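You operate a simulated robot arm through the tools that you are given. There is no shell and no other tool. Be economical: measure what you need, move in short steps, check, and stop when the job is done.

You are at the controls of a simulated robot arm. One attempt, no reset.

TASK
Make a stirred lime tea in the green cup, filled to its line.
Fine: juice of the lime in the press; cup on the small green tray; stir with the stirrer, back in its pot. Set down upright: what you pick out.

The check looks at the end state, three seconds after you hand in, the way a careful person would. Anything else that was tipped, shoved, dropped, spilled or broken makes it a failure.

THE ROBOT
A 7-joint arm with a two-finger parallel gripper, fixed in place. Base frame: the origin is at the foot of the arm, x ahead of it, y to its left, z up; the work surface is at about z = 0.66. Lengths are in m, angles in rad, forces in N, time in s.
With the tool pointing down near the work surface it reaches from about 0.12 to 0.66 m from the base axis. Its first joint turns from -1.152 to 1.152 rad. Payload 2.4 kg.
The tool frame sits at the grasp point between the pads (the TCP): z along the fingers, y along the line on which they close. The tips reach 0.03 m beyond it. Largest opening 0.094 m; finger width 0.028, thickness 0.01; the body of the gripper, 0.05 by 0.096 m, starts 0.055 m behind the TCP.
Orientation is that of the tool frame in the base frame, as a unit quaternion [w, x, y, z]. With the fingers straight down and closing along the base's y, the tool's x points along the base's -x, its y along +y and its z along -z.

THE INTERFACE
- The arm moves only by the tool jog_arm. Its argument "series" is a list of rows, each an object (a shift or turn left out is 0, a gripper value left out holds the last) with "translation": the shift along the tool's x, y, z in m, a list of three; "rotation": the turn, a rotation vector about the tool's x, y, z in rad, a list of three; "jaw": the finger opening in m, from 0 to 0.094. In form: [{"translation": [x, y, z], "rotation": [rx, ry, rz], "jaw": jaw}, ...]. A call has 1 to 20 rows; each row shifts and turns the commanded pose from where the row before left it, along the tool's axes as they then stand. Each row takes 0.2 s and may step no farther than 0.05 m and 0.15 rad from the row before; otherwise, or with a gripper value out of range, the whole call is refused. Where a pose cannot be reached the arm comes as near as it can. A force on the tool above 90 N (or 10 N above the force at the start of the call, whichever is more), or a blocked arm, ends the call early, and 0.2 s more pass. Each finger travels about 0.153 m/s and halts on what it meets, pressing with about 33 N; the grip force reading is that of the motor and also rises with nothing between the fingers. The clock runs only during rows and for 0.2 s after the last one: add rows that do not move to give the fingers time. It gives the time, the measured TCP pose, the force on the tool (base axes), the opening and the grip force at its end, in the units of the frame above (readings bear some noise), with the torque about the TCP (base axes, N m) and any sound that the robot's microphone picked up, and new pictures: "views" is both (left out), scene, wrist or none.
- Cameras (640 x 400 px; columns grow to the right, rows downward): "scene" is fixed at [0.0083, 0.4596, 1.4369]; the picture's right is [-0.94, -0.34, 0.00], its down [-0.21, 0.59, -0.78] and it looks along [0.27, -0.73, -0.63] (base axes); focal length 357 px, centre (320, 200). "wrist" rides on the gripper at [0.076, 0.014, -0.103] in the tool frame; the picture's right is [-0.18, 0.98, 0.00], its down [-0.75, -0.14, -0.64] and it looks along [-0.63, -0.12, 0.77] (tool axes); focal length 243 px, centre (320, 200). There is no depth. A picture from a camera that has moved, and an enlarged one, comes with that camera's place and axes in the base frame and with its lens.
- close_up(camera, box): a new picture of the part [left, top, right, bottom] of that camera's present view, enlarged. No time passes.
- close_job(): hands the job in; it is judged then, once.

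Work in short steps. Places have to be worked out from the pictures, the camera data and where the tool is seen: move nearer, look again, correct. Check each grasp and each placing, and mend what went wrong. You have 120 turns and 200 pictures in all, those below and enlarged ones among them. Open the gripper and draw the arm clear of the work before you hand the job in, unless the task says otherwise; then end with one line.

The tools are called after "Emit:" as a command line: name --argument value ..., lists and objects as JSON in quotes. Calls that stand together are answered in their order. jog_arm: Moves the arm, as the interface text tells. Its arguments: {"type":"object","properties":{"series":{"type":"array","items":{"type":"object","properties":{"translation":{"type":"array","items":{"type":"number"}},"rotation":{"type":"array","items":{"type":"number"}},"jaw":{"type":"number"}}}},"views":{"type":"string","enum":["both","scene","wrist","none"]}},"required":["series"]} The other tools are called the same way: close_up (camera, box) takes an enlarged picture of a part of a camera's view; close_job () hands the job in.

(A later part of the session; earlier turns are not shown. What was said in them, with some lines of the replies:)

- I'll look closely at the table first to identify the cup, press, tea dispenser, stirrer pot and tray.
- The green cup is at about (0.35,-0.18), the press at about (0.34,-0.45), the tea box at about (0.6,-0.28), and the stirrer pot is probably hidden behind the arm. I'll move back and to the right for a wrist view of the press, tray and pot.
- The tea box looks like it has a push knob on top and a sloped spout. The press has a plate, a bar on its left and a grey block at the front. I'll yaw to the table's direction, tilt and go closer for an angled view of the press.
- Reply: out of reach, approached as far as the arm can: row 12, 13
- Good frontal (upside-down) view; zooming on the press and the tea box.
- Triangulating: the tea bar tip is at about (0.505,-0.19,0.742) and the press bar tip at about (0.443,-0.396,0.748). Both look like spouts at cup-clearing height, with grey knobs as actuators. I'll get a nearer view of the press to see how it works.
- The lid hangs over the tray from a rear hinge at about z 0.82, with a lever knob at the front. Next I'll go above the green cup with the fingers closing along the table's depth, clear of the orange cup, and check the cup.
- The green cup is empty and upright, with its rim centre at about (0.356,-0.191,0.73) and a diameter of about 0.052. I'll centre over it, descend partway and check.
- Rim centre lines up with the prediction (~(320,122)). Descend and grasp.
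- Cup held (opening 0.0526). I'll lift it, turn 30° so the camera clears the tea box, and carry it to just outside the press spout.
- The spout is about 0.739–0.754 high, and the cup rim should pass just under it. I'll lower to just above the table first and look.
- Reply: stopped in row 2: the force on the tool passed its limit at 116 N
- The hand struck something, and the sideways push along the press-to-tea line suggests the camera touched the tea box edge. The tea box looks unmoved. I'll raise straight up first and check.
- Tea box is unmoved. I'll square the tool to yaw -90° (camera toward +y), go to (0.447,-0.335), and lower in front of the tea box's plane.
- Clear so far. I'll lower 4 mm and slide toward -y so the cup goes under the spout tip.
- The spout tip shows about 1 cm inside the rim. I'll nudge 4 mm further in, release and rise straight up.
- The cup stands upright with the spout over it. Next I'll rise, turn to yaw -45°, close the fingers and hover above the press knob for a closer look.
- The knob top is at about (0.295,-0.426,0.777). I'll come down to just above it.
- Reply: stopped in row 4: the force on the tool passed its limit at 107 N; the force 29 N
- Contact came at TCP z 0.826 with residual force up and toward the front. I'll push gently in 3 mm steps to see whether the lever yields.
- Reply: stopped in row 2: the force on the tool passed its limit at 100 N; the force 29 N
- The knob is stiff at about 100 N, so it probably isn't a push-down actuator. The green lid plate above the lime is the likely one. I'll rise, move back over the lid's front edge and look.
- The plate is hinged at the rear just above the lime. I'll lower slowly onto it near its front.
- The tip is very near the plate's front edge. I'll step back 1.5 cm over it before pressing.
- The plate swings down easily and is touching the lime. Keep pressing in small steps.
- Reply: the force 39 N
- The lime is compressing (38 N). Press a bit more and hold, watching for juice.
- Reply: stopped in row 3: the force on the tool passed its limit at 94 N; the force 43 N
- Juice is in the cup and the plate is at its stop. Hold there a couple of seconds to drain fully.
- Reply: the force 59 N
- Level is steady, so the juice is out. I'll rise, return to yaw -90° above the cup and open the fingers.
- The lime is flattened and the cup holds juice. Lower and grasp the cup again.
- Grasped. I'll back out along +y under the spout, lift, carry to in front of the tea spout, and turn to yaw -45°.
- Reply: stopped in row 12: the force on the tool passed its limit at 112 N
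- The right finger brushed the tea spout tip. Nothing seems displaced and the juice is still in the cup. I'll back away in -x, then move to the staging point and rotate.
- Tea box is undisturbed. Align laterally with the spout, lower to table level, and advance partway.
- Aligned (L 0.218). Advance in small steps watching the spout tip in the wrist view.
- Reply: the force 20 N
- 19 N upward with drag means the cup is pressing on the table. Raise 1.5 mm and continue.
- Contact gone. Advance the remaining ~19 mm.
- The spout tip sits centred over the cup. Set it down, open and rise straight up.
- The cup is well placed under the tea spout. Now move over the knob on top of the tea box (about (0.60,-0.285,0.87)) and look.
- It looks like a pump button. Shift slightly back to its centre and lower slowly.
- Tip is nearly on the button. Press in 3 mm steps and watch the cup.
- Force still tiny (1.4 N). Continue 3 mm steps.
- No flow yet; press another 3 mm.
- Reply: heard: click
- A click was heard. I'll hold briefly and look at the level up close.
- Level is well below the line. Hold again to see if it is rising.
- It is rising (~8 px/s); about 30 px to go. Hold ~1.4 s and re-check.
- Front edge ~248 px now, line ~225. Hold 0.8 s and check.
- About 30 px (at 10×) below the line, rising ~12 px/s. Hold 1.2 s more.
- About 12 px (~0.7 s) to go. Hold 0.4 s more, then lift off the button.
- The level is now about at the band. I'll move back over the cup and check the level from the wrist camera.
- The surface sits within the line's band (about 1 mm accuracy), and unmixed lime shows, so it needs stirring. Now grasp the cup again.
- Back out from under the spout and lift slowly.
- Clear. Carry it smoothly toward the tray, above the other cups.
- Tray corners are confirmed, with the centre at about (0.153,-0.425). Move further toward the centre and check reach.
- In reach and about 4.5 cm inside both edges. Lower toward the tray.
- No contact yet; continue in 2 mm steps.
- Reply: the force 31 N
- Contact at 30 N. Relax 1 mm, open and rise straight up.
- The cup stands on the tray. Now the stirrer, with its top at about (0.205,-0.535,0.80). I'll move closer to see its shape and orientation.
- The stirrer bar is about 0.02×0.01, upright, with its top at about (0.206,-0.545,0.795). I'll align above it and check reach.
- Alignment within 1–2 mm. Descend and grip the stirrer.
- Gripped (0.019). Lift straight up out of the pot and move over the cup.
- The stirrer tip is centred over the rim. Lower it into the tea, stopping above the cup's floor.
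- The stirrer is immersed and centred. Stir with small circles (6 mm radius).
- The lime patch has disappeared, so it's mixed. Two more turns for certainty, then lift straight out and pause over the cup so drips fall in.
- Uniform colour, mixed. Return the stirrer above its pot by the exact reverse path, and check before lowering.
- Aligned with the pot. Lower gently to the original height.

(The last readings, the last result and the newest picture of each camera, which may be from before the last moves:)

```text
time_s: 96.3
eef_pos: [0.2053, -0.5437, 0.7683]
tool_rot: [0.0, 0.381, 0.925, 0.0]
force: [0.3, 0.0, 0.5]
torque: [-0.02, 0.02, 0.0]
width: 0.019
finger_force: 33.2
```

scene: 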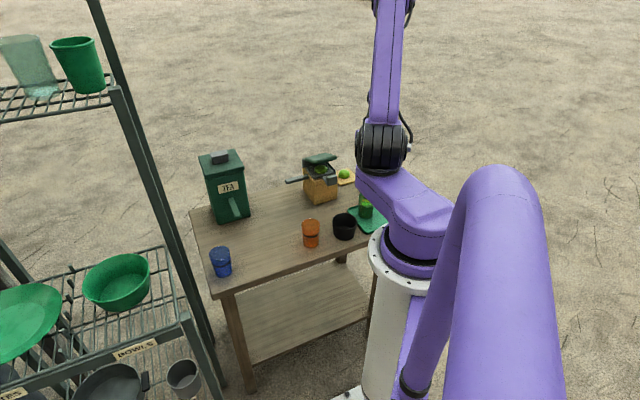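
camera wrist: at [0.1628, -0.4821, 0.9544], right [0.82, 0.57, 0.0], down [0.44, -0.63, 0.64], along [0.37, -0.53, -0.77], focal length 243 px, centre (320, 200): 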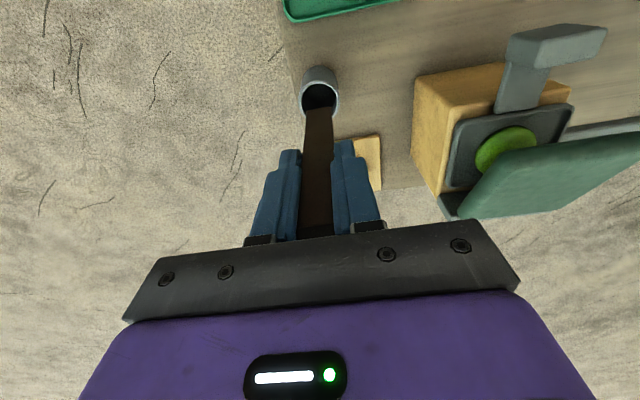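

No resistance; 2 mm to the resting height, then release and rise.

Emit:
jog_arm --series '[{"translation": [0, 0, 0.0015]}, {}, {"jaw": 0.035}, {"jaw": 0.055}, {}, {"translation": [0, 0, -0.03]}, {"translation": [0, 0, -0.04]}, {"translation": [0, 0, -0.04]}, {"translation": [0, 0, -0.04]}, {}]' --views "wrist"

Emit:
close_up --camera "wrist" --box '[240, 30, 400, 150]'

```text
time_s: 98.5
eef_pos: [0.2052, -0.5439, 0.9183]
tool_rot: [0.0, 0.38, 0.925, 0.0]
force: [0.1, 1.1, 0.6]
torque: [0.03, -0.02, -0.03]
width: 0.0552
finger_force: 0.1
camera wrist: at [0.1614, -0.4819, 1.0209], right [0.82, 0.57, 0.0], down [0.44, -0.63, 0.64], along [0.37, -0.53, -0.77], focal length 243 px, centre (320, 200)
```

wrist: 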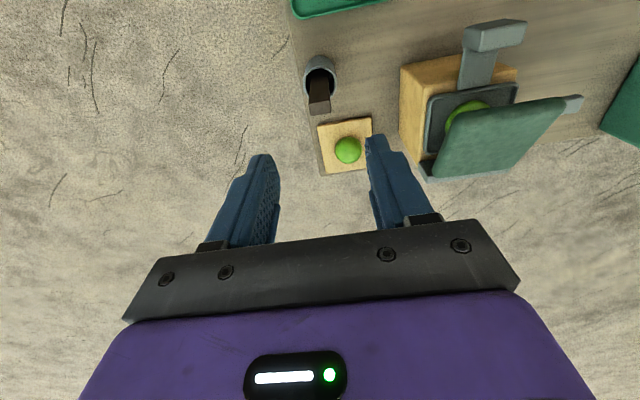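

```text
3.33 times, centred on (320, 90) of wrist
camera zoom: at [0.1614, -0.4819, 1.0209], right [0.82, 0.57, 0.0], down [0.44, -0.63, 0.64], along [0.37, -0.53, -0.77], focal length 809 px, centre (320, 567)
```

zoom: 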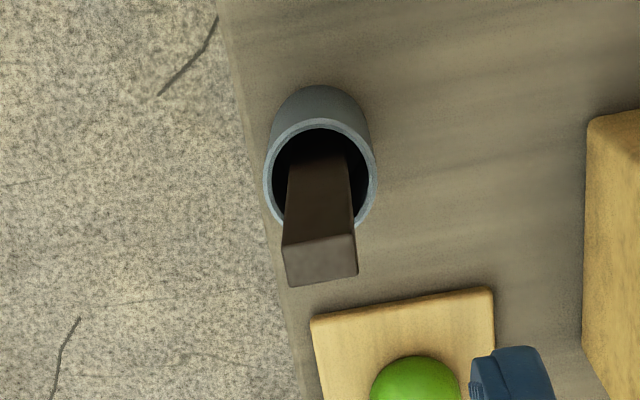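

The stirrer is back upright in its pot. Raise and draw the arm away for a final check of everything.

Emit:
jog_arm --series '[{"translation": [0, 0, -0.045]}, {"translation": [0, 0, -0.045]}, {"translation": [0, 0, -0.045]}, {"translation": [0, 0, -0.045]}, {"translation": [0.0175, 0.039, 0], "jaw": 0.094}, {"translation": [0.0175, 0.039, 0]}, {"translation": [0.0175, 0.039, 0]}, {"translation": [0.0175, 0.039, 0]}, {"translation": [0.0175, 0.039, 0]}, {"translation": [0.0175, 0.039, 0]}, {"translation": [0.0175, 0.039, 0]}, {"translation": [0.0175, 0.039, 0]}, {"translation": [0.0175, 0.039, 0]}, {"translation": [0.0175, 0.039, 0]}, {}]'

Emit:
close_up --camera "scene" --box '[180, 130, 400, 290]'

Emit:
close_up --camera "scene" --box '[345, 180, 393, 240]'

```text
time_s: 101.7
eef_pos: [0.3555, -0.1435, 1.0981]
tool_rot: [0.0, 0.38, 0.925, -0.001]
force: [-0.7, -0.2, 0.4]
torque: [-0.04, 0.0, -0.03]
width: 0.0939
finger_force: 0.0
camera wrist: at [0.3114, -0.0805, 1.2006], right [0.82, 0.57, 0.0], down [0.44, -0.63, 0.64], along [0.37, -0.53, -0.77], focal length 243 px, centre (320, 200)
```

scene: 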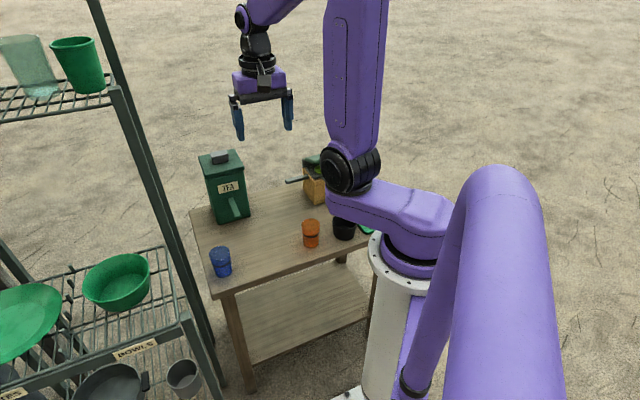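
wrist: 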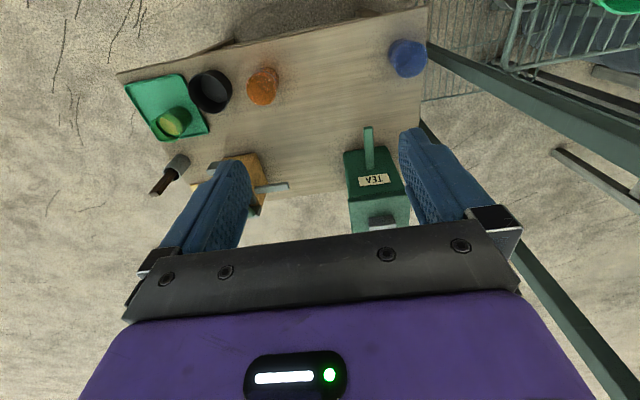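

```text
2.50 times, centred on (290, 210) of scene
camera zoom: at [0.0083, 0.4596, 1.4369], right [-0.94, -0.34, 0.0], down [-0.21, 0.59, -0.78], along [0.27, -0.73, -0.63], focal length 892 px, centre (395, 175)
```

zoom: 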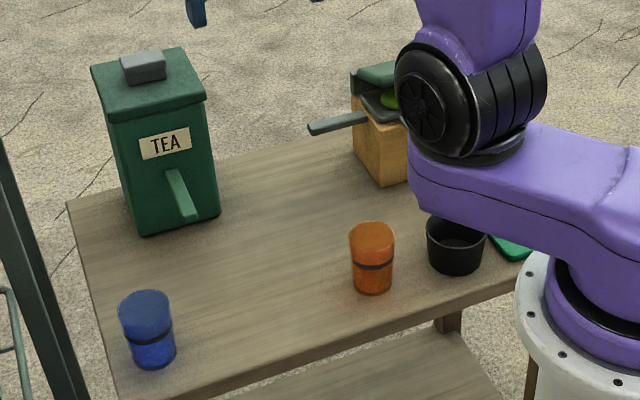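

```text
6.67 times, centred on (369, 210) of scene
camera zoom: at [0.0083, 0.4596, 1.4369], right [-0.94, -0.34, 0.0], down [-0.21, 0.59, -0.78], along [0.27, -0.73, -0.63], focal length 2379 px, centre (-7, 133)
```

zoom: 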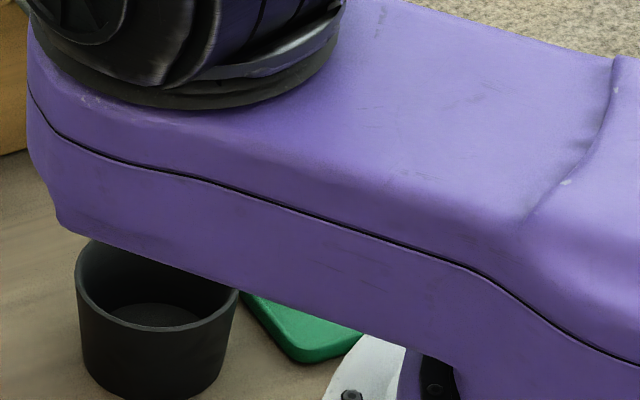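

Emit:
close_up --camera "wrist" --box '[110, 60, 230, 200]'

```text
2.86 times, centred on (170, 130) of wrist
camera zoom: at [0.3114, -0.0805, 1.2006], right [0.82, 0.57, 0.0], down [0.44, -0.63, 0.64], along [0.37, -0.53, -0.77], focal length 693 px, centre (749, 400)
```

zoom: 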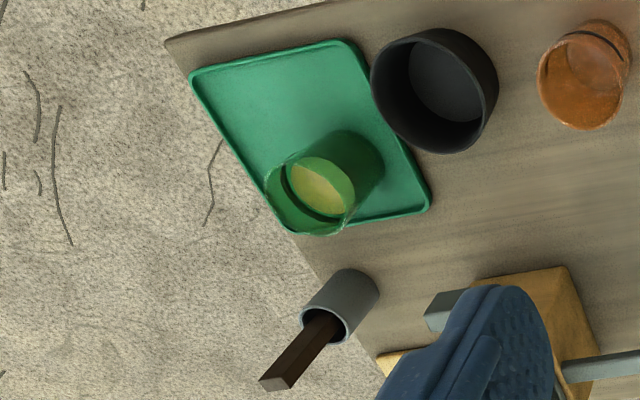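

Emit:
close_up --camera "wrist" --box '[154, 100, 190, 146]'

```text
8.70 times, centred on (172, 123) of wrist
camera zoom: at [0.3114, -0.0805, 1.2006], right [0.82, 0.57, 0.0], down [0.44, -0.63, 0.64], along [0.37, -0.53, -0.77], focal length 2110 px, centre (1607, 870)
```

zoom: 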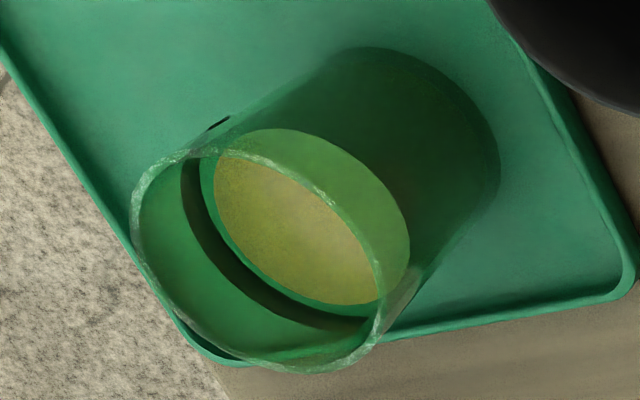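

Emit:
close_job

```text
The job is handed in.
```

The green cup stands upright on the small green tray with the pressed lime's juice and tea in it, stirred and level with its line to within about 1 mm; the stirrer is back upright in its pot, and although the hand bumped the tea box side and spout while carrying the cup, nothing tipped, moved or spilled.
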